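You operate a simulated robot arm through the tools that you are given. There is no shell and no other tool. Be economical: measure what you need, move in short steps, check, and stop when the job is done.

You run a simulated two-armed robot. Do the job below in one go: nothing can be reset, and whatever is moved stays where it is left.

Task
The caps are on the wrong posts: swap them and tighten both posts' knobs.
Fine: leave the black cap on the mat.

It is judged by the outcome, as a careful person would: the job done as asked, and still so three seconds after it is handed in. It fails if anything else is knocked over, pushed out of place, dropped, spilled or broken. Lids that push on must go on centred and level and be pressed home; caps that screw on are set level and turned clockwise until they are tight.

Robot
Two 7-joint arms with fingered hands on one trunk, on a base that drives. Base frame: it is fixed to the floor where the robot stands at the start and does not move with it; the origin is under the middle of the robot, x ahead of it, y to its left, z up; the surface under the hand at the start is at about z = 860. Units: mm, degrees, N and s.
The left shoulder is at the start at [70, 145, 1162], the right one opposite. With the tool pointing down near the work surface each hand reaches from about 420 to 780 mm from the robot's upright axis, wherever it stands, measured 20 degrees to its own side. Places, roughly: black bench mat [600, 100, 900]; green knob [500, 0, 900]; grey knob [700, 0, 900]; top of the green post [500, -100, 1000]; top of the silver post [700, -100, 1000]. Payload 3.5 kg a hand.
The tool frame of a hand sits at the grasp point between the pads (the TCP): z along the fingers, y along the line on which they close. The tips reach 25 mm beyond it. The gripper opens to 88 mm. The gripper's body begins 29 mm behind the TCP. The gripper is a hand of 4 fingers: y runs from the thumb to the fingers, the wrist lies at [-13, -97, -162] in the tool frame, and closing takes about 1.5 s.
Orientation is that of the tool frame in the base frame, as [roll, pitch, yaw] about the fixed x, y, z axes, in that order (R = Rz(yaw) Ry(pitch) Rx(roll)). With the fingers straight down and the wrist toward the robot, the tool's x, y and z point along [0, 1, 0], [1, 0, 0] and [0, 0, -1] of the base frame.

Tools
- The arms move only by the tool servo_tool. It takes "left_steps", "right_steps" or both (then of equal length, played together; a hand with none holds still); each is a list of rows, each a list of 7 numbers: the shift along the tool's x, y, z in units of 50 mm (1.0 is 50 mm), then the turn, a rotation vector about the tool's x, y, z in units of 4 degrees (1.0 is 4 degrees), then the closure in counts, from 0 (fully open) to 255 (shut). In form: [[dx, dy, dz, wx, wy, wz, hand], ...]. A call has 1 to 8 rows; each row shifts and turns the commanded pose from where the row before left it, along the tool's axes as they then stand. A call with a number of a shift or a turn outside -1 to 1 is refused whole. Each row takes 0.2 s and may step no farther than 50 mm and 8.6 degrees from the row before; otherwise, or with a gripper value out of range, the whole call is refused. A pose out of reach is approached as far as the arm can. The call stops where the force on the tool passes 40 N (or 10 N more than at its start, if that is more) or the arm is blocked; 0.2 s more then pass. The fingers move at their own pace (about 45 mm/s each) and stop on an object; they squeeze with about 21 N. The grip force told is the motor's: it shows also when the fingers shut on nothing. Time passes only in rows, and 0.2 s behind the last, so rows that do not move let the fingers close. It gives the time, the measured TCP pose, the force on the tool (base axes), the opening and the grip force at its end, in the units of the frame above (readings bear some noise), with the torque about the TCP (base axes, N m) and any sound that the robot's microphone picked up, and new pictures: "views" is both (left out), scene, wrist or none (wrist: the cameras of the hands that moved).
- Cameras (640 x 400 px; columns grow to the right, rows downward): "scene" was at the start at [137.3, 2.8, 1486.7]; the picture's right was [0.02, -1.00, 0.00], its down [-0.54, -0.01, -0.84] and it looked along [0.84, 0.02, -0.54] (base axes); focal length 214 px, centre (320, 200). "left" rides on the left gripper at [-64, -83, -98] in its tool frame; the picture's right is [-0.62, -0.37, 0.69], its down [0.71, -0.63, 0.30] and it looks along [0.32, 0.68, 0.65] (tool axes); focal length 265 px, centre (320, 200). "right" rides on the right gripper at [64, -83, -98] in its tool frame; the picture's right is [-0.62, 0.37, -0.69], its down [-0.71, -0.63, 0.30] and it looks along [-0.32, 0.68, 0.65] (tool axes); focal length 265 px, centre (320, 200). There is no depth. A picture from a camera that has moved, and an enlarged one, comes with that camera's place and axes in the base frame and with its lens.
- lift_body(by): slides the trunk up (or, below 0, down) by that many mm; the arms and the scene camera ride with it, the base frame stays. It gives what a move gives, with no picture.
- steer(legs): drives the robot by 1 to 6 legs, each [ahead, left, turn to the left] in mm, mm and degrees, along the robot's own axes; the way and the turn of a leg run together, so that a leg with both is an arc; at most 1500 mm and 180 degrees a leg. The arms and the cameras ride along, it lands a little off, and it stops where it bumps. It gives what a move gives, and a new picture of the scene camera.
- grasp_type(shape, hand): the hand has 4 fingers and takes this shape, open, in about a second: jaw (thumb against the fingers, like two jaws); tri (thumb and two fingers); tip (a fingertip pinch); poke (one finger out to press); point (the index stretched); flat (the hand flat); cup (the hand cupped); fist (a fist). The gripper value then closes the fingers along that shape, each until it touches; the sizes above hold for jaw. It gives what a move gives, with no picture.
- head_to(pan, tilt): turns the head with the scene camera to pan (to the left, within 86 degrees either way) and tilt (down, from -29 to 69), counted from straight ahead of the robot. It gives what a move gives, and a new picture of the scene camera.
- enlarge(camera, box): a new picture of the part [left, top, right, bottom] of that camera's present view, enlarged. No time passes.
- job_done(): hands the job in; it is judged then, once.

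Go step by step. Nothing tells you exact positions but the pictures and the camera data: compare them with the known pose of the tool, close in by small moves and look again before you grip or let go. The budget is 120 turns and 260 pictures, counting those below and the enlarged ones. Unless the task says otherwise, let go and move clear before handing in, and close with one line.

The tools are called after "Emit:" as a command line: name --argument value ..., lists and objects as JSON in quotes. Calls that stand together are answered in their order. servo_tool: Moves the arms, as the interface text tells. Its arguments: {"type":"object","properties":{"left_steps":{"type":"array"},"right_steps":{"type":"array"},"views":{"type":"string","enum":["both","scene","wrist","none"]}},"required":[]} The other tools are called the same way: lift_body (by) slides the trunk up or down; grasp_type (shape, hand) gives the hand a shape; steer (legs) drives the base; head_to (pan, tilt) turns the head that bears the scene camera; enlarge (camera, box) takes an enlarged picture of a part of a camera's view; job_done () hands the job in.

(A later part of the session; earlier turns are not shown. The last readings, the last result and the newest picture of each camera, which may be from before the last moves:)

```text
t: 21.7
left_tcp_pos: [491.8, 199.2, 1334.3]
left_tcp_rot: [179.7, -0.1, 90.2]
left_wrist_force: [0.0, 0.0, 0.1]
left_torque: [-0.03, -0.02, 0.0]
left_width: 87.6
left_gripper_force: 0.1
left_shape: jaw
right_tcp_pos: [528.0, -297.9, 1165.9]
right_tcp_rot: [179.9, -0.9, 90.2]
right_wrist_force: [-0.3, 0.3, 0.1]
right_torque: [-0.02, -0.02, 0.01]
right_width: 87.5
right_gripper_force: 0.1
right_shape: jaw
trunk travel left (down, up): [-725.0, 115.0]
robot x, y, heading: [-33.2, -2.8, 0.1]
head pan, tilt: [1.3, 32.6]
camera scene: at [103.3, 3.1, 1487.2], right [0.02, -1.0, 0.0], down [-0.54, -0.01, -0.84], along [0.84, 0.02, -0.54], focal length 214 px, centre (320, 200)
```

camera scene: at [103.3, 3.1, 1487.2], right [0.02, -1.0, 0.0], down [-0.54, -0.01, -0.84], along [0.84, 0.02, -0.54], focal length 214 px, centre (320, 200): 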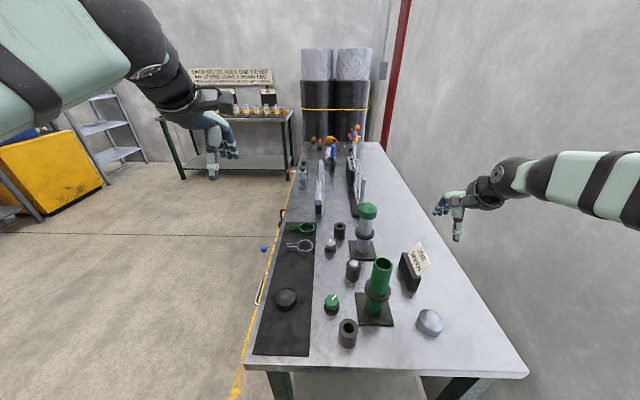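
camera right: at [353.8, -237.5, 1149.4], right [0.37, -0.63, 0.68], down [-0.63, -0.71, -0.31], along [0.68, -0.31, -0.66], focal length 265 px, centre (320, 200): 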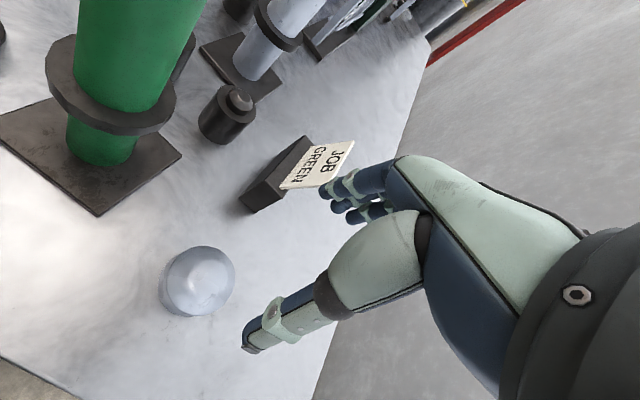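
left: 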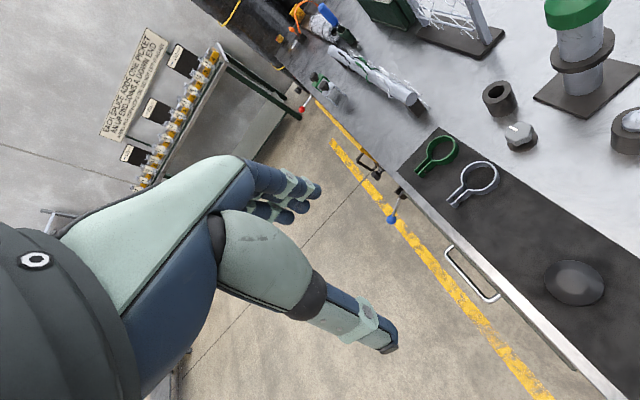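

Emit:
servo_tool --right_steps '[[0.5, 0.645, 0, 0, 0, 0, 0], [0.5, 0.645, 0, 0, 0, 0, 0], [0.5, 0.645, 0, 0, 0, 0, 0], [0.5, 0.645, 0, 0, 0, 0, 0], [0.5, 0.645, 0, 0, 0, 0, 0], [0.5, 0.645, 0, 0, 0, 0, 0], [0, 0, 0, 0, 0, 0, 0]]' --views "wrist"

Emit:
enlarge --camera "scene" --box '[320, 180, 420, 280]'

```text
t: 23.3
left_tcp_pos: [493.3, 197.4, 1333.7]
left_tcp_rot: [180.0, 0.0, 90.1]
left_wrist_force: [-0.4, 0.0, -0.4]
left_torque: [0.02, -0.02, 0.01]
left_width: 87.5
left_gripper_force: 0.1
left_shape: jaw
right_tcp_pos: [702.4, -157.1, 1161.5]
right_tcp_rot: [-179.8, -0.9, 90.1]
right_wrist_force: [-0.3, 0.3, -0.4]
right_torque: [-0.02, -0.01, 0.03]
right_width: 87.5
right_gripper_force: 0.1
right_shape: jaw
right hand out of reach, approached as far as the arm can: row 6
trunk travel left (down, up): [-725.0, 115.0]
robot x, y, heading: [-26.8, -1.9, 0.2]
head pan, tilt: [1.3, 32.6]
camera right: at [619.2, -95.4, 1261.1], right [0.37, -0.63, 0.68], down [-0.63, -0.71, -0.31], along [0.68, -0.31, -0.66], focal length 265 px, centre (320, 200)
```

right: 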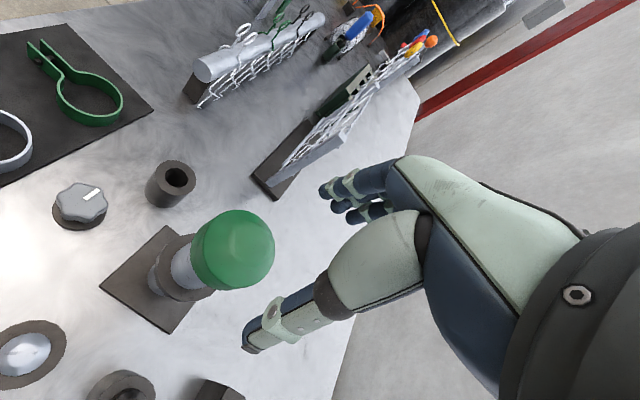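

```text
4.00 times, centred on (370, 230) of scene
camera zoom: at [105.6, 2.5, 1486.9], right [0.02, -1.0, 0.0], down [-0.54, -0.01, -0.84], along [0.84, 0.02, -0.54], focal length 858 px, centre (120, 80)
```

zoom: 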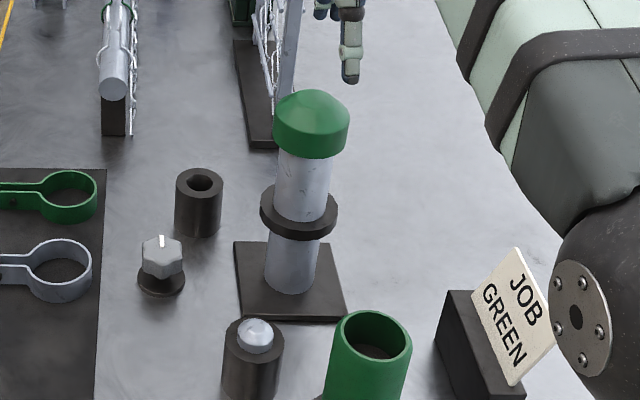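

The green cap is at about [717,-147], just beyond reach, with the same height as the other. Driving 30 mm ahead.

Emit:
steer --legs '[[32, 0, 0]]'

Emit:
servo_tool --right_steps '[[0, 0, 0.3, 0, 0, 0, 0], [0, 0, 0.3, 0, 0, 0, 0], [0, 0, 0, 0, 0, 0, 0]]' --views "wrist"

Emit:
enlarge --camera "scene" --box '[320, 180, 420, 280]'

```text
t: 24.2
left_tcp_pos: [519.2, 198.2, 1335.9]
left_tcp_rot: [179.6, 0.0, 90.1]
left_wrist_force: [-0.1, 0.3, 0.6]
left_torque: [0.0, -0.05, -0.01]
left_width: 87.7
left_gripper_force: 0.1
left_shape: jaw
right_tcp_pos: [729.8, -157.3, 1164.4]
right_tcp_rot: [179.7, -1.0, 90.1]
right_wrist_force: [-0.5, 0.0, -0.3]
right_torque: [-0.01, -0.04, 0.01]
right_width: 87.7
right_gripper_force: 0.1
right_shape: jaw
trunk travel left (down, up): [-725.0, 115.0]
robot x, y, heading: [-1.7, -2.7, 0.3]
head pan, tilt: [1.3, 32.6]
camera scene: at [130.8, 3.1, 1487.5], right [0.02, -1.0, 0.0], down [-0.53, -0.01, -0.85], along [0.85, 0.02, -0.53], focal length 214 px, centre (320, 200)
```

scene: 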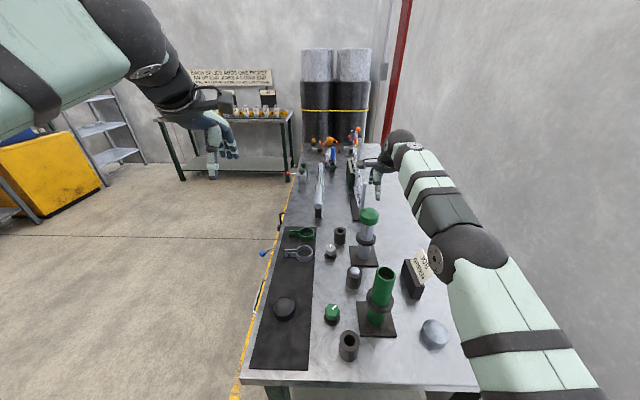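

```text
t: 25.0
left_tcp_pos: [527.6, 197.0, 1332.8]
left_tcp_rot: [-180.0, 0.0, 90.1]
left_wrist_force: [0.4, 0.2, -0.4]
left_torque: [0.01, 0.01, 0.0]
left_width: 87.7
left_gripper_force: 0.1
left_shape: jaw
right_tcp_pos: [737.7, -156.9, 1132.6]
right_tcp_rot: [180.0, -0.9, 90.1]
right_wrist_force: [-0.2, -0.1, -0.3]
right_torque: [0.0, -0.02, 0.01]
right_width: 87.8
right_gripper_force: 0.0
right_shape: jaw
trunk travel left (down, up): [-725.0, 115.0]
robot x, y, heading: [3.5, 1.5, 0.2]
head pan, tilt: [1.3, 32.6]
camera right: at [653.8, -95.1, 1230.9], right [0.37, -0.63, 0.68], down [-0.63, -0.71, -0.31], along [0.68, -0.31, -0.66], focal length 265 px, centre (320, 200)
```

right: 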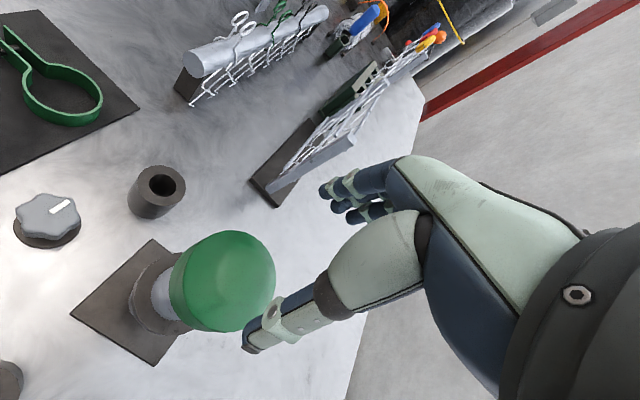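

```text
4.00 times, centred on (370, 230) of scene
camera zoom: at [140.2, 3.1, 1486.5], right [0.02, -1.0, 0.0], down [-0.54, -0.01, -0.84], along [0.84, 0.02, -0.54], focal length 858 px, centre (120, 80)
```

zoom: 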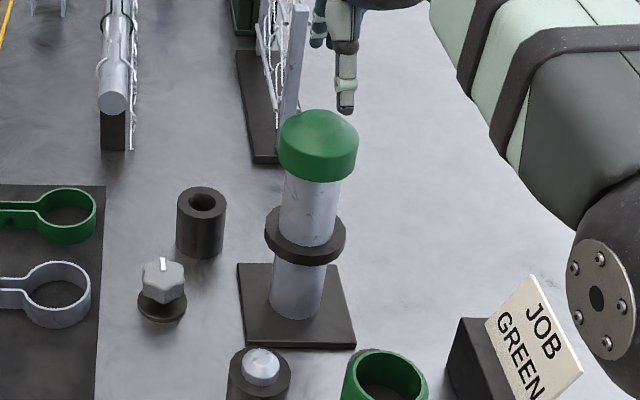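

Cap centre estimated at [714.5,-146.5]. Aligning and lowering a bit.

Emit:
servo_tool --right_steps '[[0.21, -0.46, 0, 0, 0, 0, 0], [0, 0, 0.3, 0, 0, 0, 0], [0, 0, 0, 0, 0, 0, 0]]' --views "wrist"

Emit:
enlarge --camera "scene" --box '[320, 180, 420, 280]'

```text
t: 25.8
left_tcp_pos: [526.9, 197.2, 1332.5]
left_tcp_rot: [-180.0, -0.1, 90.2]
left_wrist_force: [-0.4, 0.0, 0.1]
left_torque: [0.01, -0.02, -0.01]
left_width: 87.9
left_gripper_force: 0.0
left_shape: jaw
right_tcp_pos: [713.6, -145.7, 1115.0]
right_tcp_rot: [-179.9, -0.9, 90.1]
right_wrist_force: [0.2, -0.6, 0.7]
right_torque: [0.0, 0.01, -0.01]
right_width: 87.6
right_gripper_force: 0.0
right_shape: jaw
trunk travel left (down, up): [-725.0, 115.0]
robot x, y, heading: [2.0, -0.1, 0.2]
head pan, tilt: [1.3, 32.6]
camera right: at [629.6, -84.3, 1214.2], right [0.37, -0.63, 0.68], down [-0.63, -0.71, -0.31], along [0.68, -0.31, -0.66], focal length 265 px, centre (320, 200)
```

right: 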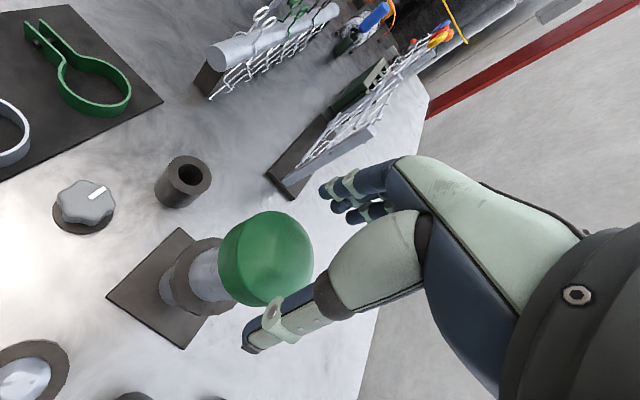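

```text
4.00 times, centred on (370, 230) of scene
camera zoom: at [139.9, 2.7, 1486.5], right [0.02, -1.0, 0.0], down [-0.54, -0.01, -0.84], along [0.84, 0.02, -0.54], focal length 858 px, centre (120, 80)
```

zoom: 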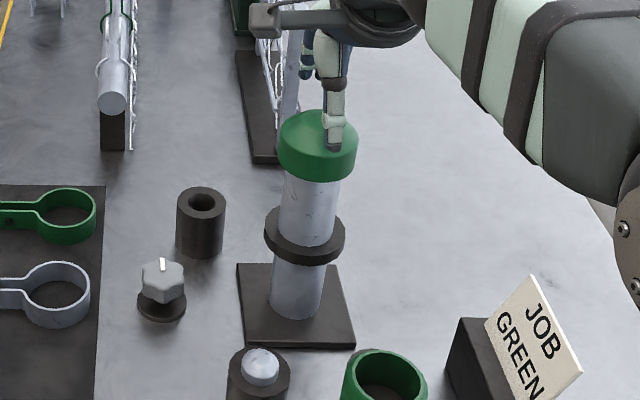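

The view matches the earlier approach; shifting +3 mm ahead and descending to grip height 1073.

Emit:
servo_tool --right_steps '[[-0.01, 0.06, 0.3, 0, 0, 0, 0], [0, 0, 0.3, 0, 0, 0, 0], [0, 0, 0.22, 0, 0, 0, 0], [0, 0, 0, 0, 0, 0, 0]]' --views "wrist"

Emit:
enlarge --camera "scene" --box '[320, 180, 420, 280]'

```text
t: 26.8
left_tcp_pos: [526.5, 198.4, 1334.5]
left_tcp_rot: [-180.0, 0.1, 90.1]
left_wrist_force: [-0.3, -0.6, -0.8]
left_torque: [0.02, 0.03, 0.02]
left_width: 87.5
left_gripper_force: 0.0
left_shape: jaw
right_tcp_pos: [715.7, -145.9, 1073.4]
right_tcp_rot: [-179.9, -0.9, 90.1]
right_wrist_force: [-0.5, 0.3, 0.8]
right_torque: [-0.04, -0.01, 0.02]
right_width: 87.7
right_gripper_force: 0.0
right_shape: jaw
trunk travel left (down, up): [-725.0, 115.0]
robot x, y, heading: [0.8, -5.9, -0.2]
head pan, tilt: [1.3, 32.6]
camera right: at [632.4, -83.9, 1174.4], right [0.37, -0.63, 0.68], down [-0.63, -0.71, -0.31], along [0.68, -0.31, -0.66], focal length 265 px, centre (320, 200)
```

right: 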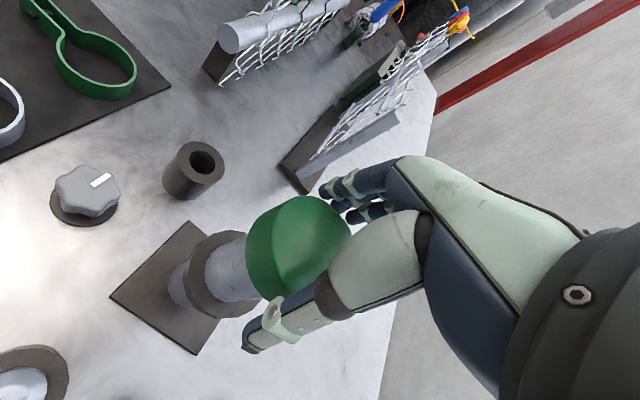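

```text
4.00 times, centred on (370, 230) of scene
camera zoom: at [139.1, 3.0, 1486.6], right [0.02, -1.0, 0.0], down [-0.54, -0.01, -0.84], along [0.84, 0.02, -0.54], focal length 858 px, centre (120, 80)
```

zoom: 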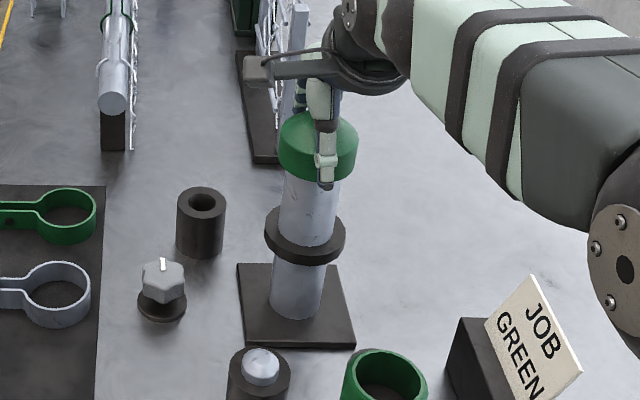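

Good match with the previous grip. Closing and lifting.

Emit:
servo_tool --right_steps '[[0, 0, 0, 0, 0, 0, 255], [0, 0, 0, 0, 0, 0, 255], [0, 0, 0, 0, 0, 0, 255], [0, 0, 0, 0, 0, 0, 255], [0, 0, 0, 0, 0, 0, 255], [0, 0, 0, 0, 0, 0, 255], [0, 0, -0.4, 0, 0, 0, 255], [0, 0, 0, 0, 0, 0, 255]]' --views "wrist"

Emit:
enlarge --camera "scene" --box '[320, 180, 420, 280]'

```text
t: 28.6
left_tcp_pos: [526.8, 198.7, 1333.2]
left_tcp_rot: [179.9, 0.0, 90.1]
left_wrist_force: [0.3, 0.2, -0.3]
left_torque: [0.0, -0.01, 0.04]
left_width: 87.5
left_gripper_force: 0.1
left_shape: jaw
right_tcp_pos: [716.1, -146.0, 1094.9]
right_tcp_rot: [-180.0, -0.9, 90.2]
right_wrist_force: [0.3, -0.7, -1.1]
right_torque: [0.01, 0.04, -0.01]
right_width: 58.6
right_gripper_force: 21.4
right_shape: jaw
trunk travel left (down, up): [-725.0, 115.0]
robot x, y, heading: [-1.1, 0.4, 0.5]
head pan, tilt: [1.3, 32.6]
camera right: at [633.1, -83.5, 1194.3], right [0.37, -0.63, 0.68], down [-0.63, -0.71, -0.31], along [0.68, -0.31, -0.66], focal length 265 px, centre (320, 200)
```

right: 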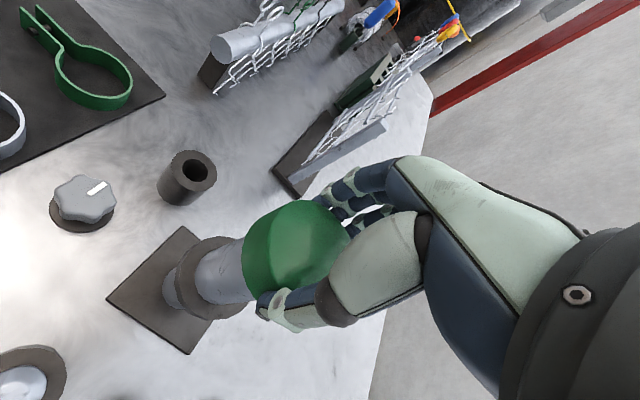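

```text
4.00 times, centred on (370, 230) of scene
camera zoom: at [139.1, 3.0, 1486.6], right [0.02, -1.0, 0.0], down [-0.54, -0.01, -0.84], along [0.84, 0.02, -0.54], focal length 858 px, centre (120, 80)
```

zoom: 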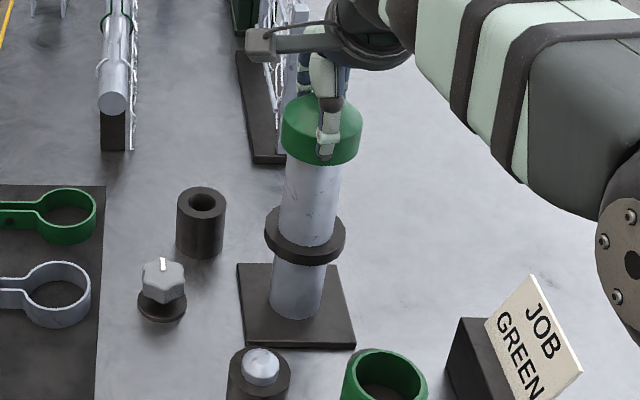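

Lifted. Raising clear, then backing off and carrying it to the green post.

Emit:
servo_tool --right_steps '[[0, 0, -0.6, 0, 0, 0, 255], [0, 0, -0.6, 0, 0, 0, 255], [0, 0, -0.4, 0, 0, 0, 255], [0, 0, 0, 0, 0, 0, 255]]' --views "scene"

```text
t: 29.6
left_tcp_pos: [526.4, 198.3, 1333.5]
left_tcp_rot: [180.0, 0.0, 90.1]
left_wrist_force: [0.1, 0.5, 0.4]
left_torque: [-0.06, -0.01, 0.02]
left_width: 87.6
left_gripper_force: 0.1
left_shape: jaw
right_tcp_pos: [717.7, -145.8, 1176.5]
right_tcp_rot: [-180.0, -0.9, 90.2]
right_wrist_force: [0.6, 0.6, -1.5]
right_torque: [-0.01, -0.05, -0.03]
right_width: 58.4
right_gripper_force: 21.1
right_shape: jaw
trunk travel left (down, up): [-725.0, 115.0]
robot x, y, heading: [2.5, 2.8, 0.1]
head pan, tilt: [1.3, 32.6]
camera scene: at [138.9, 3.1, 1486.6], right [0.02, -1.0, 0.0], down [-0.54, -0.01, -0.84], along [0.84, 0.02, -0.54], focal length 214 px, centre (320, 200)
```

scene: 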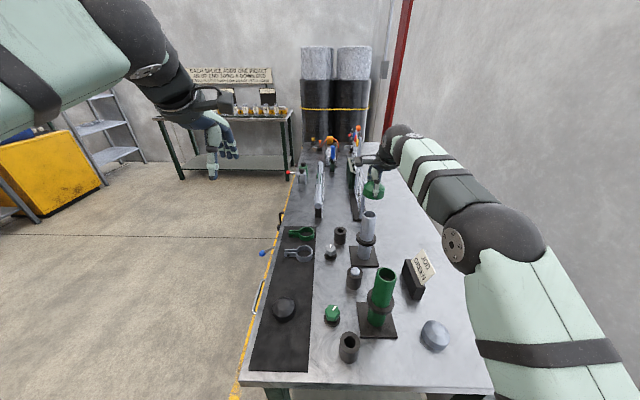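

Emit:
steer --legs '[[-120, 0, 0]]'

```text
t: 30.8
left_tcp_pos: [406.0, 197.6, 1331.9]
left_tcp_rot: [-179.8, 0.1, 90.2]
left_wrist_force: [-0.1, -1.0, -0.2]
left_torque: [0.03, 0.04, 0.01]
left_width: 87.7
left_gripper_force: 0.1
left_shape: jaw
right_tcp_pos: [597.5, -144.8, 1174.6]
right_tcp_rot: [-179.7, -0.9, 90.1]
right_wrist_force: [0.4, 0.4, -0.2]
right_torque: [0.0, 0.02, -0.01]
right_width: 58.4
right_gripper_force: 21.4
right_shape: jaw
trunk travel left (down, up): [-725.0, 115.0]
robot x, y, heading: [-121.3, 1.1, 0.2]
head pan, tilt: [1.3, 32.6]
camera scene: at [20.1, 2.9, 1486.3], right [0.03, -1.0, 0.0], down [-0.54, -0.01, -0.84], along [0.84, 0.02, -0.54], focal length 214 px, centre (320, 200)
```

scene: 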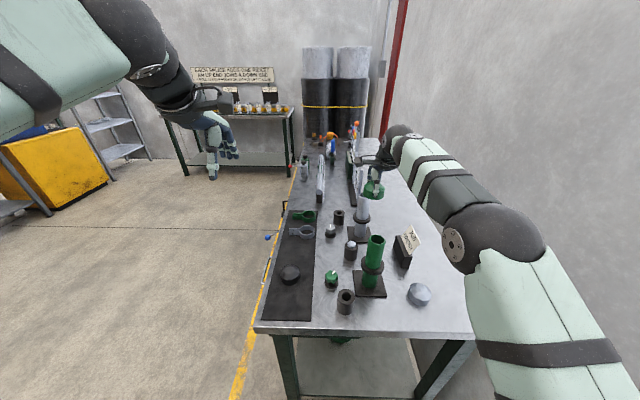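

Emit:
servo_tool --right_steps '[[0, -0.81, 0, 0, 0, 0, 255], [0, -0.81, 0, 0, 0, 0, 255], [-0.02, -0.81, 0, 0, 0, 0, 255], [0, 0, 0.4, 0, 0, 0, 255], [0, 0, 0.4, 0, 0, 0, 255], [0, 0, 0, 0, 0, 0, 255]]' --views "wrist"

Emit:
enlarge --camera "scene" --box '[330, 190, 430, 300]'

```text
t: 32.2
left_tcp_pos: [404.2, 199.5, 1334.3]
left_tcp_rot: [179.9, 0.1, 90.2]
left_wrist_force: [0.1, -0.3, 0.8]
left_torque: [-0.01, 0.01, -0.01]
left_width: 87.7
left_gripper_force: 0.1
left_shape: jaw
right_tcp_pos: [472.2, -146.3, 1138.9]
right_tcp_rot: [180.0, -0.9, 90.1]
right_wrist_force: [0.3, -0.9, -0.4]
right_torque: [-0.01, 0.0, -0.01]
right_width: 58.3
right_gripper_force: 20.7
right_shape: jaw
trunk travel left (down, up): [-725.0, 115.0]
robot x, y, heading: [-118.0, 0.9, 0.1]
head pan, tilt: [1.3, 32.6]
camera right: at [388.6, -85.3, 1237.5], right [0.37, -0.63, 0.68], down [-0.63, -0.71, -0.32], along [0.69, -0.31, -0.66], focal length 265 px, centre (320, 200)
```

right: 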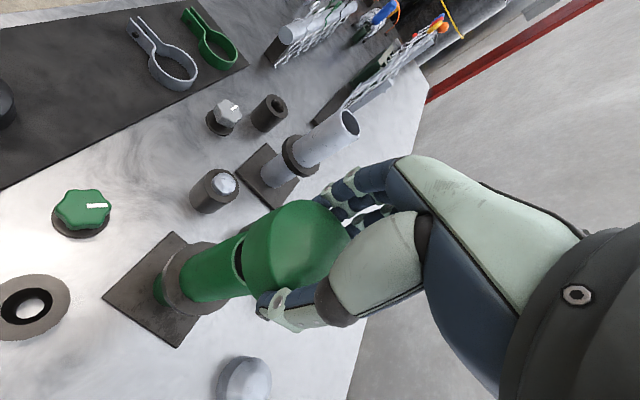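

```text
3.64 times, centred on (380, 245) of scene
camera zoom: at [16.0, 2.9, 1486.8], right [0.03, -1.0, 0.0], down [-0.54, -0.01, -0.84], along [0.84, 0.02, -0.54], focal length 780 px, centre (102, 36)
```

zoom: 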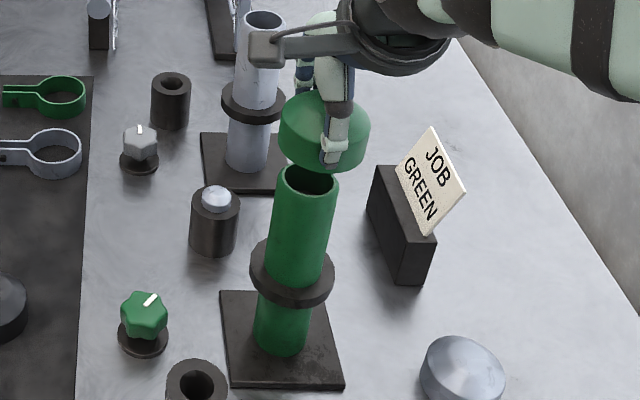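

Adjusting +3.8 mm ahead, +1.5 mm left, and lowering to just above the rim.

Emit:
servo_tool --right_steps '[[0.03, 0.076, 0.2, 0, 0, 0, 255], [0, 0, 0.2, 0, 0, 0, 255], [0, 0, 0.2, 0, 0, 0, 255], [0, 0, 0, 0, 0, 0, 255]]' --views "wrist"

Emit:
enlarge --camera "scene" --box '[340, 200, 420, 300]'

```text
t: 33.2
left_tcp_pos: [405.1, 199.8, 1333.2]
left_tcp_rot: [180.0, 0.1, 90.2]
left_wrist_force: [0.0, -0.2, -0.3]
left_torque: [0.0, -0.01, -0.01]
left_width: 87.6
left_gripper_force: 0.1
left_shape: jaw
right_tcp_pos: [477.8, -144.6, 1106.7]
right_tcp_rot: [-180.0, -0.8, 90.1]
right_wrist_force: [0.9, -0.3, 0.1]
right_torque: [-0.01, 0.0, -0.01]
right_width: 58.4
right_gripper_force: 21.2
right_shape: jaw
trunk travel left (down, up): [-725.0, 115.0]
robot x, y, heading: [-118.7, -4.4, -0.2]
head pan, tilt: [1.3, 32.6]
camera right: at [393.1, -83.3, 1205.7], right [0.37, -0.63, 0.68], down [-0.63, -0.71, -0.31], along [0.68, -0.31, -0.66], focal length 265 px, centre (320, 200)
```

right: 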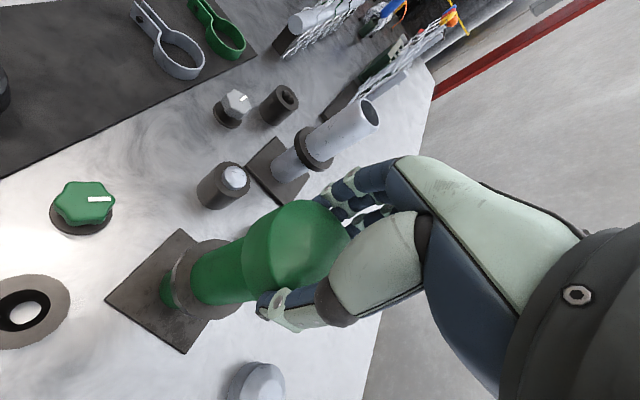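

```text
4.00 times, centred on (380, 250) of scene
camera zoom: at [17.7, 3.0, 1486.6], right [0.03, -1.0, 0.0], down [-0.54, -0.01, -0.84], along [0.84, 0.02, -0.54], focal length 858 px, centre (80, 0)
```

zoom: 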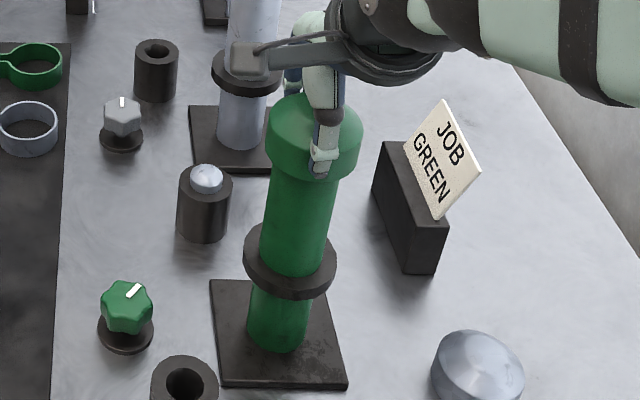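

Lined up. Lowering slowly onto the tube.

Emit:
servo_tool --right_steps '[[0, -0.01, 0.12, 0, 0, 0, 255], [0, 0, 0.12, 0, 0, 0, 255], [0, 0, 0.12, 0, 0, 0, 255], [0, 0, 0, 0, 0, 0, 255]]' --views "none"

```text
t: 34.2
left_tcp_pos: [404.1, 199.0, 1332.7]
left_tcp_rot: [180.0, -0.1, 90.2]
left_wrist_force: [-0.5, -0.2, -1.4]
left_torque: [0.02, 0.01, 0.0]
left_width: 87.6
left_gripper_force: 0.1
left_shape: jaw
right_tcp_pos: [477.0, -144.0, 1085.7]
right_tcp_rot: [-179.8, -0.9, 90.1]
right_wrist_force: [0.1, -0.3, -0.7]
right_torque: [-0.01, -0.01, 0.02]
right_width: 58.4
right_gripper_force: 21.1
right_shape: jaw
trunk travel left (down, up): [-725.0, 115.0]
robot x, y, heading: [-121.1, 1.6, 0.2]
head pan, tilt: [1.3, 32.6]
```

Emit:
servo_tool --right_steps '[[0, 0, 0.1, 0, 0, 0, 255], [0, 0, 0.1, 0, 0, 0, 255], [0, 0, 0.05, 0, 0, 0, 255], [0, 0, 0.04, 0, 0, 0, 255], [0, 0, 0, 0, 0, 0, 255]]' --views "wrist"

Emit:
enlarge --camera "scene" --box '[340, 200, 420, 300]'

```text
t: 35.4
left_tcp_pos: [404.8, 198.9, 1335.1]
left_tcp_rot: [180.0, 0.0, 90.3]
left_wrist_force: [-1.3, 1.0, 0.2]
left_torque: [-0.03, 0.01, 0.0]
left_width: 87.8
left_gripper_force: 0.0
left_shape: jaw
right_tcp_pos: [476.5, -143.9, 1075.1]
right_tcp_rot: [-180.0, -0.9, 90.2]
right_wrist_force: [0.0, -0.8, 2.8]
right_torque: [0.0, -0.01, 0.02]
right_width: 58.0
right_gripper_force: 21.3
right_shape: jaw
trunk travel left (down, up): [-725.0, 115.0]
robot x, y, heading: [-119.3, -0.6, 0.1]
head pan, tilt: [1.3, 32.6]
camera right: at [393.2, -82.0, 1174.1], right [0.37, -0.63, 0.68], down [-0.63, -0.71, -0.32], along [0.69, -0.31, -0.66], focal length 265 px, centre (320, 200)
```

right: 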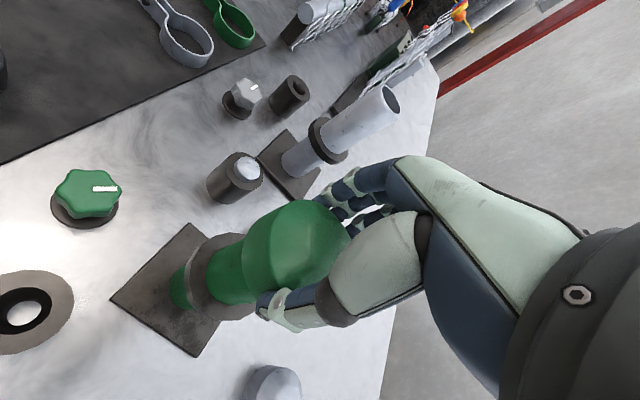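

```text
4.00 times, centred on (380, 250) of scene
camera zoom: at [16.8, 3.1, 1486.8], right [0.03, -1.0, 0.0], down [-0.54, -0.01, -0.84], along [0.84, 0.02, -0.54], focal length 858 px, centre (80, 0)
```

zoom: 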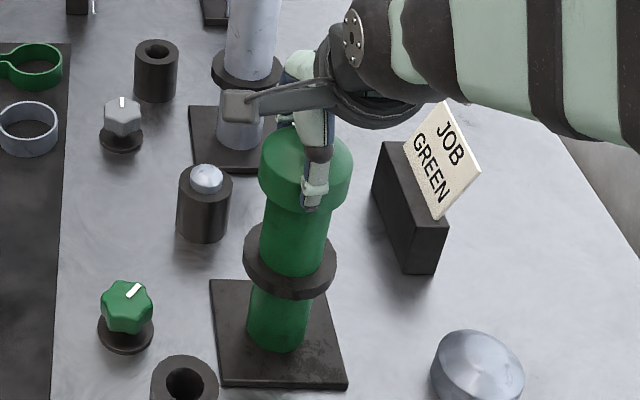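

Contact is beginning; pressing a little more to seat it home.

Emit:
servo_tool --right_steps '[[0, 0, 0.04, 0, 0, 0, 255], [0, 0, 0.04, 0, 0, 0, 255], [0, 0, 0, 0, 0, 0, 255]]' --views "none"

```text
t: 36.2
left_tcp_pos: [402.8, 199.4, 1333.9]
left_tcp_rot: [180.0, 0.0, 90.2]
left_wrist_force: [0.8, 0.3, 0.2]
left_torque: [0.01, 0.01, -0.03]
left_width: 87.8
left_gripper_force: 0.0
left_shape: jaw
right_tcp_pos: [477.1, -144.2, 1073.5]
right_tcp_rot: [179.7, -0.8, 90.2]
right_wrist_force: [1.8, 0.0, 17.1]
right_torque: [-0.03, -0.02, 0.01]
right_width: 57.8
right_gripper_force: 21.0
right_shape: jaw
trunk travel left (down, up): [-725.0, 115.0]
robot x, y, heading: [-122.8, -0.3, 0.3]
head pan, tilt: [1.3, 32.6]
```

Seated at the same height as before with 17 N. Releasing and rising.

Emit:
servo_tool --right_steps '[[0, 0, -0.04, 0, 0, 0, 255], [0, 0, 0, 0, 0, 0, 0], [0, 0, 0, 0, 0, 0, 0], [0, 0, 0, 0, 0, 0, 0], [0, 0, 0, 0, 0, 0, 0], [0, 0, -0.5, 0, 0, 0, 0], [0, 0, -0.9, 0, 0, 0, 0], [0, 0, -0.6, 0, 0, 0, 0]]' --views "wrist"

Emit:
enlarge --camera "scene" --box '[340, 200, 420, 300]'

```text
t: 38.0
left_tcp_pos: [404.7, 198.4, 1332.5]
left_tcp_rot: [180.0, 0.0, 90.2]
left_wrist_force: [0.6, -0.5, 0.3]
left_torque: [-0.02, -0.01, -0.03]
left_width: 87.4
left_gripper_force: 0.0
left_shape: jaw
right_tcp_pos: [479.0, -145.4, 1171.0]
right_tcp_rot: [-180.0, -0.9, 90.2]
right_wrist_force: [-0.4, -0.9, 0.2]
right_torque: [0.02, -0.04, -0.01]
right_width: 87.3
right_gripper_force: 0.0
right_shape: jaw
trunk travel left (down, up): [-725.0, 115.0]
robot x, y, heading: [-121.0, -2.7, 0.4]
head pan, tilt: [1.3, 32.6]
camera right: at [394.2, -83.9, 1272.1], right [0.37, -0.63, 0.68], down [-0.63, -0.71, -0.31], along [0.68, -0.31, -0.66], focal length 265 px, centre (320, 200)
```

right: 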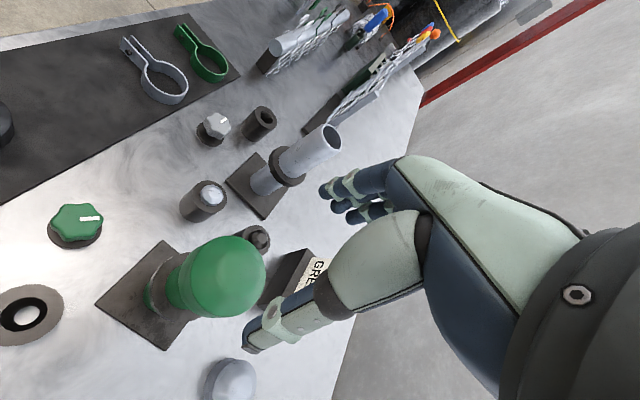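

```text
4.00 times, centred on (380, 250) of scene
camera zoom: at [17.4, 3.0, 1486.6], right [0.03, -1.0, 0.0], down [-0.54, -0.01, -0.84], along [0.84, 0.02, -0.54], focal length 858 px, centre (80, 0)
```

zoom: 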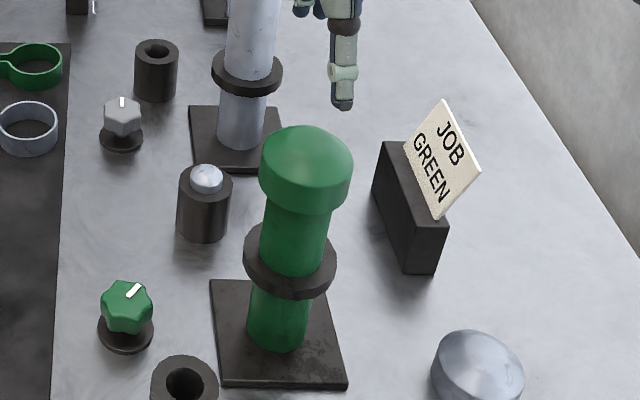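

Green cap is level and seated. Going back for the silver cap.

Emit:
servo_tool --right_steps '[[-0.76, -0.2, 0, 0, 0, 0, 0], [-0.76, -0.2, 0, 0, 0, 0, 0], [-0.76, -0.2, 0.2, 0, 0, 0, 0], [-0.76, -0.2, 0.4, 0, 0, 0, 0], [0, 0, 0.9, 0, 0, 0, 0], [0, 0, 0.9, 0, 0, 0, 0], [0, 0, 0.9, 0, 0, 0, 0], [0, 0, 0, 0, 0, 0, 0]]' --views "wrist"

Emit:
enlarge --camera "scene" --box '[370, 220, 470, 330]'

```text
t: 39.8
left_tcp_pos: [404.3, 199.9, 1333.1]
left_tcp_rot: [-179.9, 0.0, 90.2]
left_wrist_force: [0.0, 1.6, 0.0]
left_torque: [0.01, -0.02, 0.02]
left_width: 87.7
left_gripper_force: 0.0
left_shape: jaw
right_tcp_pos: [442.0, -295.6, 1003.8]
right_tcp_rot: [180.0, -0.9, 90.1]
right_wrist_force: [-0.8, -0.1, -0.2]
right_torque: [0.01, -0.01, 0.0]
right_width: 87.9
right_gripper_force: 0.1
right_shape: jaw
trunk travel left (down, up): [-725.0, 115.0]
robot x, y, heading: [-120.2, -3.4, 0.2]
head pan, tilt: [1.3, 32.6]
camera right: at [356.6, -234.7, 1103.3], right [0.37, -0.63, 0.68], down [-0.63, -0.71, -0.31], along [0.68, -0.31, -0.66], focal length 265 px, centre (320, 200)
```

right: 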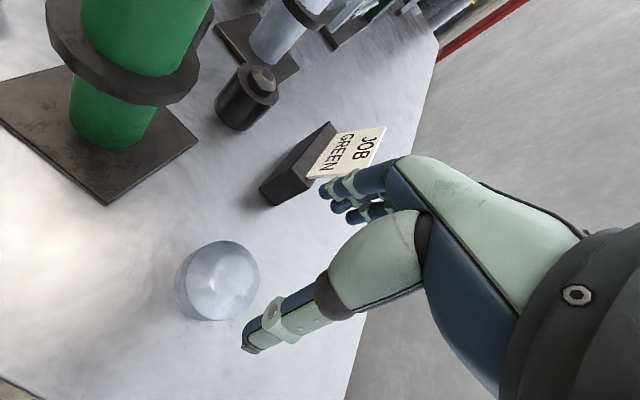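

```text
3.64 times, centred on (420, 275) of scene
camera zoom: at [16.8, 3.5, 1486.7], right [0.03, -1.0, 0.0], down [-0.54, -0.01, -0.84], along [0.84, 0.02, -0.54], focal length 780 px, centre (-44, -73)
```

zoom: 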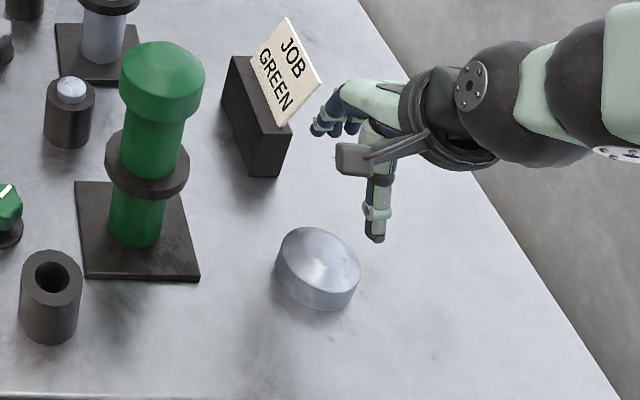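

Emit:
servo_tool --right_steps '[[-0.03, -0.08, 0.5, 0, 0, 0, 0], [0, 0, 0.5, 0, 0, 0, 0], [0, 0, 0.2, 0, 0, 0, 0], [0, 0, 0, 0, 0, 0, 0]]' --views "wrist"

Emit:
enlarge --camera "scene" --box '[370, 220, 470, 330]'

```text
t: 40.8
left_tcp_pos: [403.9, 198.8, 1333.6]
left_tcp_rot: [-180.0, 0.0, 90.2]
left_wrist_force: [0.2, -0.3, -0.3]
left_torque: [-0.01, -0.01, 0.01]
left_width: 87.6
left_gripper_force: 0.0
left_shape: jaw
right_tcp_pos: [433.3, -296.2, 942.7]
right_tcp_rot: [-179.9, -0.9, 90.3]
right_wrist_force: [0.5, 0.4, 0.2]
right_torque: [0.01, 0.01, 0.02]
right_width: 87.7
right_gripper_force: 0.1
right_shape: jaw
trunk travel left (down, up): [-725.0, 115.0]
robot x, y, heading: [-119.6, -2.7, 0.1]
head pan, tilt: [1.3, 32.6]
camera right: at [349.7, -234.9, 1043.3], right [0.37, -0.63, 0.68], down [-0.63, -0.71, -0.31], along [0.68, -0.31, -0.66], focal length 265 px, centre (320, 200)
```

right: 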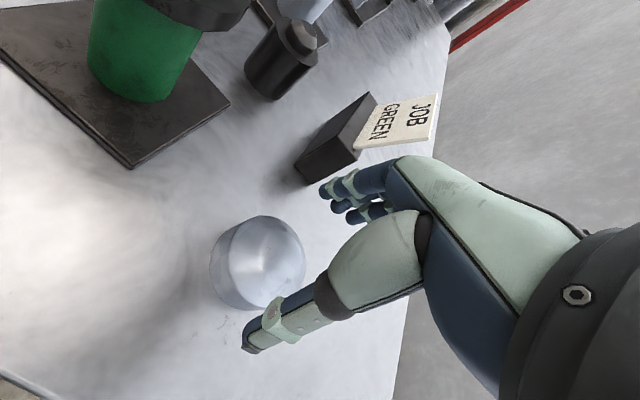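

```text
3.64 times, centred on (420, 275) of scene
camera zoom: at [17.3, 2.8, 1486.7], right [0.03, -1.0, 0.0], down [-0.54, -0.01, -0.84], along [0.84, 0.02, -0.54], focal length 780 px, centre (-44, -73)
```

zoom: 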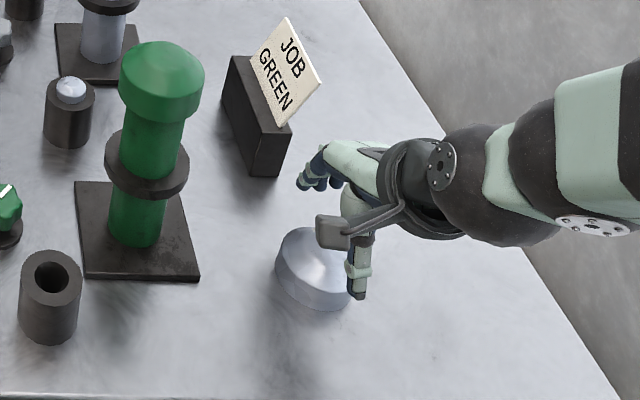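

Emit:
servo_tool --right_steps '[[0, 0.07, 0.3, 0, 0, 0, 0], [0, 0, 0.3, 0, 0, 0, 0], [0, 0, 0.29, 0, 0, 0, 0], [0, 0, 0, 0, 0, 0, 0]]' --views "wrist"

```text
t: 41.8
left_tcp_pos: [404.4, 198.6, 1332.6]
left_tcp_rot: [-180.0, 0.0, 90.2]
left_wrist_force: [0.0, 0.4, -0.7]
left_torque: [-0.04, 0.01, -0.05]
left_width: 87.5
left_gripper_force: 0.2
left_shape: jaw
right_tcp_pos: [437.4, -295.2, 897.9]
right_tcp_rot: [-180.0, -0.9, 90.2]
right_wrist_force: [0.1, 0.3, -0.3]
right_torque: [0.0, -0.02, 0.02]
right_width: 87.8
right_gripper_force: 0.0
right_shape: jaw
trunk travel left (down, up): [-725.0, 115.0]
robot x, y, heading: [-123.5, -2.5, 0.3]
head pan, tilt: [1.3, 32.6]
camera right: at [353.2, -234.2, 998.2], right [0.37, -0.63, 0.68], down [-0.63, -0.71, -0.31], along [0.68, -0.31, -0.66], focal length 265 px, centre (320, 200)
```

right: 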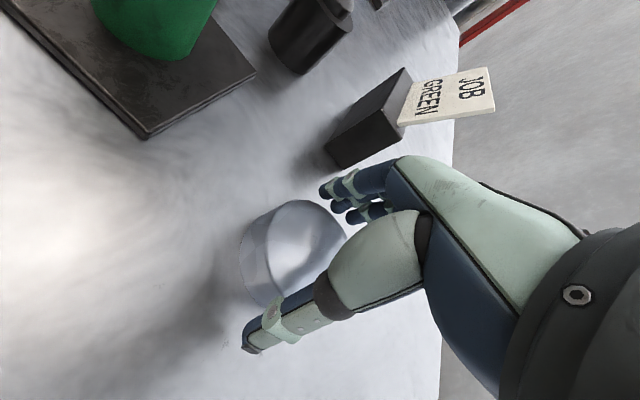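

Emit:
servo_tool --right_steps '[[-0.02, 0, 0.03, 0, 0, 0, 0], [0, 0, 0, 0, 0, 0, 255], [0, 0, 0, 0, 0, 0, 255], [0, 0, 0, 0, 0, 0, 255], [0, 0, 0, 0, 0, 0, 255], [0, 0, 0, 0, 0, 0, 255], [0, 0, 0, 0, 0, 0, 255], [0, 0, 0, 0, 0, 0, 255]]' --views "wrist"

```text
t: 43.6
left_tcp_pos: [405.5, 198.3, 1333.0]
left_tcp_rot: [-179.9, -0.1, 90.2]
left_wrist_force: [0.1, 0.4, 0.6]
left_torque: [-0.03, -0.02, 0.04]
left_width: 87.7
left_gripper_force: 0.0
left_shape: jaw
right_tcp_pos: [436.5, -296.5, 897.4]
right_tcp_rot: [-179.9, -0.9, 90.2]
right_wrist_force: [-0.2, 0.5, 0.1]
right_torque: [0.03, -0.02, 0.02]
right_width: 58.8
right_gripper_force: 20.9
right_shape: jaw
trunk travel left (down, up): [-725.0, 115.0]
robot x, y, heading: [-120.3, 0.3, 0.5]
head pan, tilt: [1.3, 32.6]
camera right: at [353.4, -235.0, 997.2], right [0.37, -0.63, 0.68], down [-0.63, -0.71, -0.31], along [0.68, -0.31, -0.66], focal length 265 px, centre (320, 200)
```

right: 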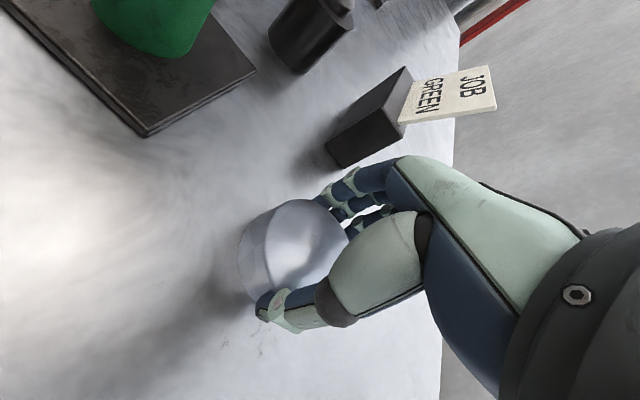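

Gripped. Raising it, then driving ahead.

Emit:
servo_tool --right_steps '[[0, 0, -0.4, 0, 0, 0, 255], [0, 0, -0.8, 0, 0, 0, 255], [0, 0, -0.9, 0, 0, 0, 255], [0, 0, -0.9, 0, 0, 0, 255], [0, 0, -0.9, 0, 0, 0, 255], [0, 0, -0.9, 0, 0, 0, 255], [0, 0, -0.8, 0, 0, 0, 255], [0, 0, 0, 0, 0, 0, 255]]' --views "none"

Emit:
steer --legs '[[120, 0, 0]]'

```text
t: 45.4
left_tcp_pos: [404.6, 198.8, 1332.8]
left_tcp_rot: [-180.0, 0.1, 90.3]
left_wrist_force: [-0.2, 0.5, 0.0]
left_torque: [-0.02, -0.01, 0.0]
left_width: 87.6
left_gripper_force: 0.0
left_shape: jaw
right_tcp_pos: [435.5, -299.5, 1177.7]
right_tcp_rot: [-179.9, -0.9, 90.3]
right_wrist_force: [0.1, 1.1, -0.6]
right_torque: [0.01, 0.01, 0.0]
right_width: 58.3
right_gripper_force: 20.9
right_shape: jaw
trunk travel left (down, up): [-725.0, 115.0]
robot x, y, heading: [-119.7, -0.7, 0.3]
head pan, tilt: [1.3, 32.6]
```

```text
t: 46.7
left_tcp_pos: [522.5, 198.1, 1334.8]
left_tcp_rot: [179.9, -0.1, 90.2]
left_wrist_force: [-0.7, 0.2, -0.7]
left_torque: [-0.01, 0.0, 0.0]
left_width: 87.5
left_gripper_force: 0.1
left_shape: jaw
right_tcp_pos: [556.0, -299.1, 1179.0]
right_tcp_rot: [179.9, -0.9, 90.1]
right_wrist_force: [-1.1, 0.1, -0.3]
right_torque: [0.03, 0.02, 0.0]
right_width: 58.3
right_gripper_force: 21.1
right_shape: jaw
trunk travel left (down, up): [-725.0, 115.0]
robot x, y, heading: [-1.7, -0.0, 0.4]
head pan, tilt: [1.3, 32.6]
camera scene: at [135.9, 3.1, 1486.9], right [0.03, -1.0, 0.0], down [-0.54, -0.01, -0.84], along [0.84, 0.02, -0.54], focal length 214 px, centre (320, 200)
```

scene: 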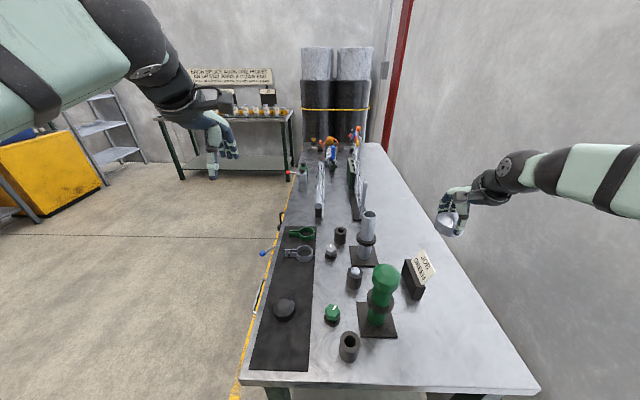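

Emit:
servo_tool --right_steps '[[0.61, 0.64, 0, 0, 0, 0, 255], [0.61, 0.64, 0, 0, 0, 0, 255], [0.61, 0.64, 0, 0, 0, 0, 255], [0.61, 0.64, 0, 0, 0, 0, 255], [0.61, 0.62, 0, 0, 0, 0, 255], [0, 0, 0.4, 0, 0, 0, 255], [0, 0, 0.4, 0, 0, 0, 255], [0, 0, 0, 0, 0, 0, 255]]' --views "wrist"

Emit:
enlarge --camera "scene" --box '[320, 180, 420, 280]'

```text
t: 48.5
left_tcp_pos: [526.4, 199.4, 1333.9]
left_tcp_rot: [-180.0, 0.0, 90.2]
left_wrist_force: [-0.8, 0.4, -0.2]
left_torque: [-0.01, -0.01, 0.01]
left_width: 87.7
left_gripper_force: 0.0
left_shape: jaw
right_tcp_pos: [718.5, -142.6, 1138.7]
right_tcp_rot: [-179.9, -0.9, 90.2]
right_wrist_force: [0.1, 0.2, 0.3]
right_torque: [-0.03, 0.01, -0.01]
right_width: 58.3
right_gripper_force: 20.9
right_shape: jaw
trunk travel left (down, up): [-725.0, 115.0]
robot x, y, heading: [2.9, 3.4, 0.0]
head pan, tilt: [1.3, 32.6]
camera right: at [634.0, -81.5, 1237.7], right [0.37, -0.63, 0.68], down [-0.63, -0.71, -0.31], along [0.68, -0.31, -0.66], focal length 265 px, centre (320, 200)
```

right: 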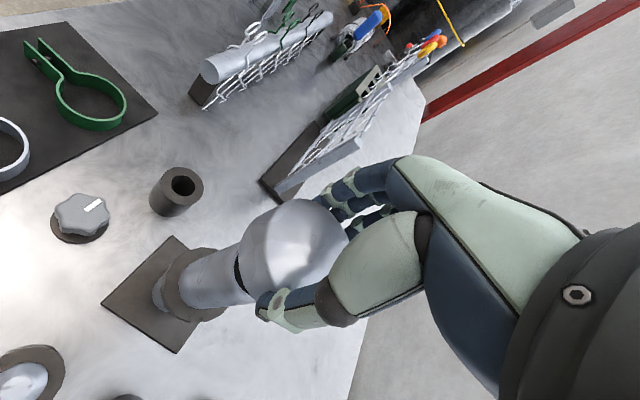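

```text
4.00 times, centred on (370, 230) of scene
camera zoom: at [139.4, 3.8, 1486.5], right [0.03, -1.0, 0.0], down [-0.54, -0.01, -0.84], along [0.84, 0.02, -0.54], focal length 858 px, centre (120, 80)
```

zoom: 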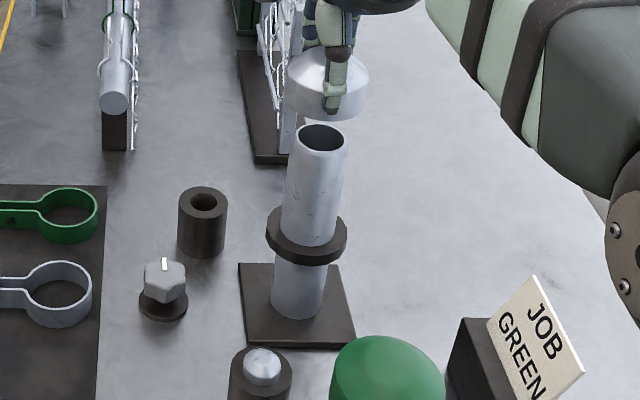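

Nudging by about 1–2 mm and lowering to just above the tube rim.

Emit:
servo_tool --right_steps '[[-0.045, -0.025, 0.2, 0, 0, 0, 255], [0, 0, 0.2, 0, 0, 0, 255], [0, 0, 0.22, 0, 0, 0, 255], [0, 0, 0, 0, 0, 0, 255]]' --views "wrist"

Emit:
enlarge --camera "scene" --box '[320, 180, 420, 280]'

```text
t: 49.5
left_tcp_pos: [525.2, 198.4, 1333.2]
left_tcp_rot: [-179.9, 0.0, 90.2]
left_wrist_force: [-0.2, -0.7, -0.3]
left_torque: [-0.02, 0.02, 0.01]
left_width: 87.4
left_gripper_force: 0.0
left_shape: jaw
right_tcp_pos: [716.5, -146.5, 1107.8]
right_tcp_rot: [-179.9, -0.9, 90.2]
right_wrist_force: [0.1, 0.7, -1.3]
right_torque: [0.0, -0.02, -0.01]
right_width: 58.4
right_gripper_force: 20.5
right_shape: jaw
trunk travel left (down, up): [-725.0, 115.0]
robot x, y, heading: [1.1, 3.8, 0.2]
head pan, tilt: [1.3, 32.6]
camera right: at [632.6, -85.3, 1207.4], right [0.37, -0.63, 0.68], down [-0.63, -0.71, -0.31], along [0.68, -0.31, -0.66], focal length 265 px, centre (320, 200)
```

right: 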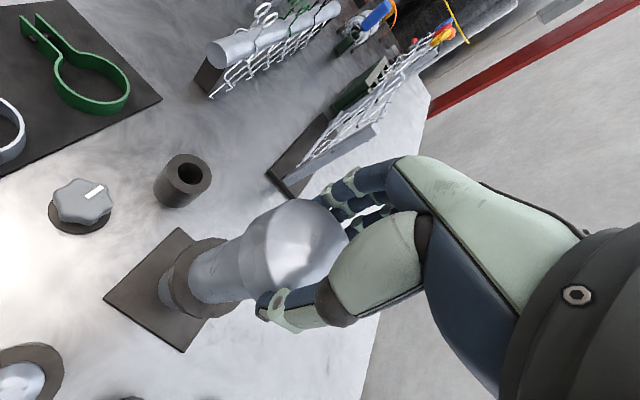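

```text
4.00 times, centred on (370, 230) of scene
camera zoom: at [138.4, 3.2, 1486.6], right [0.03, -1.0, 0.0], down [-0.54, -0.01, -0.84], along [0.84, 0.02, -0.54], focal length 858 px, centre (120, 80)
```

zoom: 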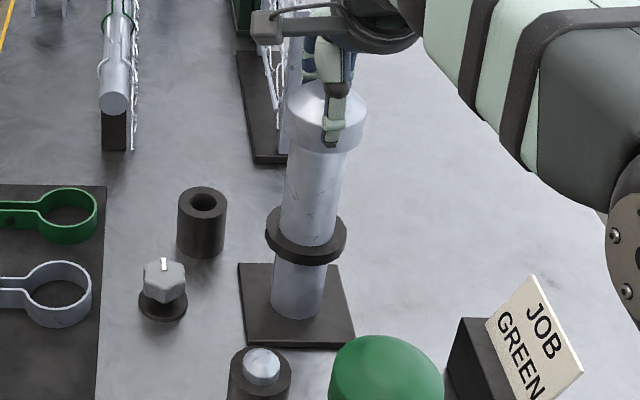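

Correcting +1.5 mm left, then lowering slowly.

Emit:
servo_tool --right_steps '[[0.03, 0, 0.08, 0, 0, 0, 255], [0, 0, 0.12, 0, 0, 0, 255], [0, 0, 0.12, 0, 0, 0, 255], [0, 0, 0.1, 0, 0, 0, 255], [0, 0, 0, 0, 0, 0, 255]]' --views "wrist"

```text
t: 50.7
left_tcp_pos: [527.3, 199.0, 1333.0]
left_tcp_rot: [-180.0, 0.0, 90.1]
left_wrist_force: [-1.1, 0.3, 0.1]
left_torque: [-0.02, -0.04, 0.02]
left_width: 87.7
left_gripper_force: 0.1
left_shape: jaw
right_tcp_pos: [715.6, -145.3, 1085.6]
right_tcp_rot: [-179.9, -0.9, 90.1]
right_wrist_force: [3.4, 0.0, 0.3]
right_torque: [0.01, -0.16, 0.0]
right_width: 58.4
right_gripper_force: 21.0
right_shape: jaw
trunk travel left (down, up): [-725.0, 115.0]
robot x, y, heading: [3.4, -1.6, 0.2]
head pan, tilt: [1.3, 32.6]
camera right: at [631.9, -83.9, 1185.5], right [0.37, -0.63, 0.68], down [-0.63, -0.71, -0.31], along [0.68, -0.31, -0.66], focal length 265 px, centre (320, 200)
```

right: 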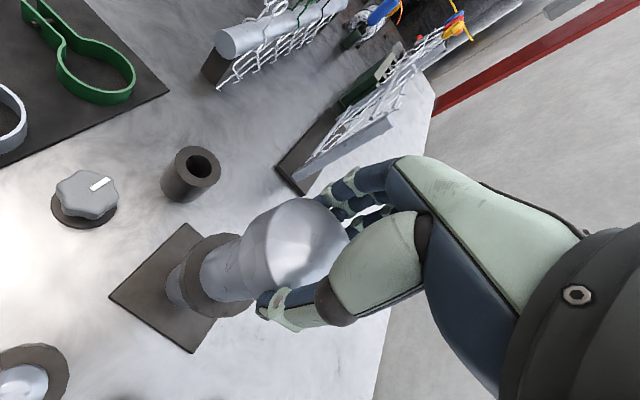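

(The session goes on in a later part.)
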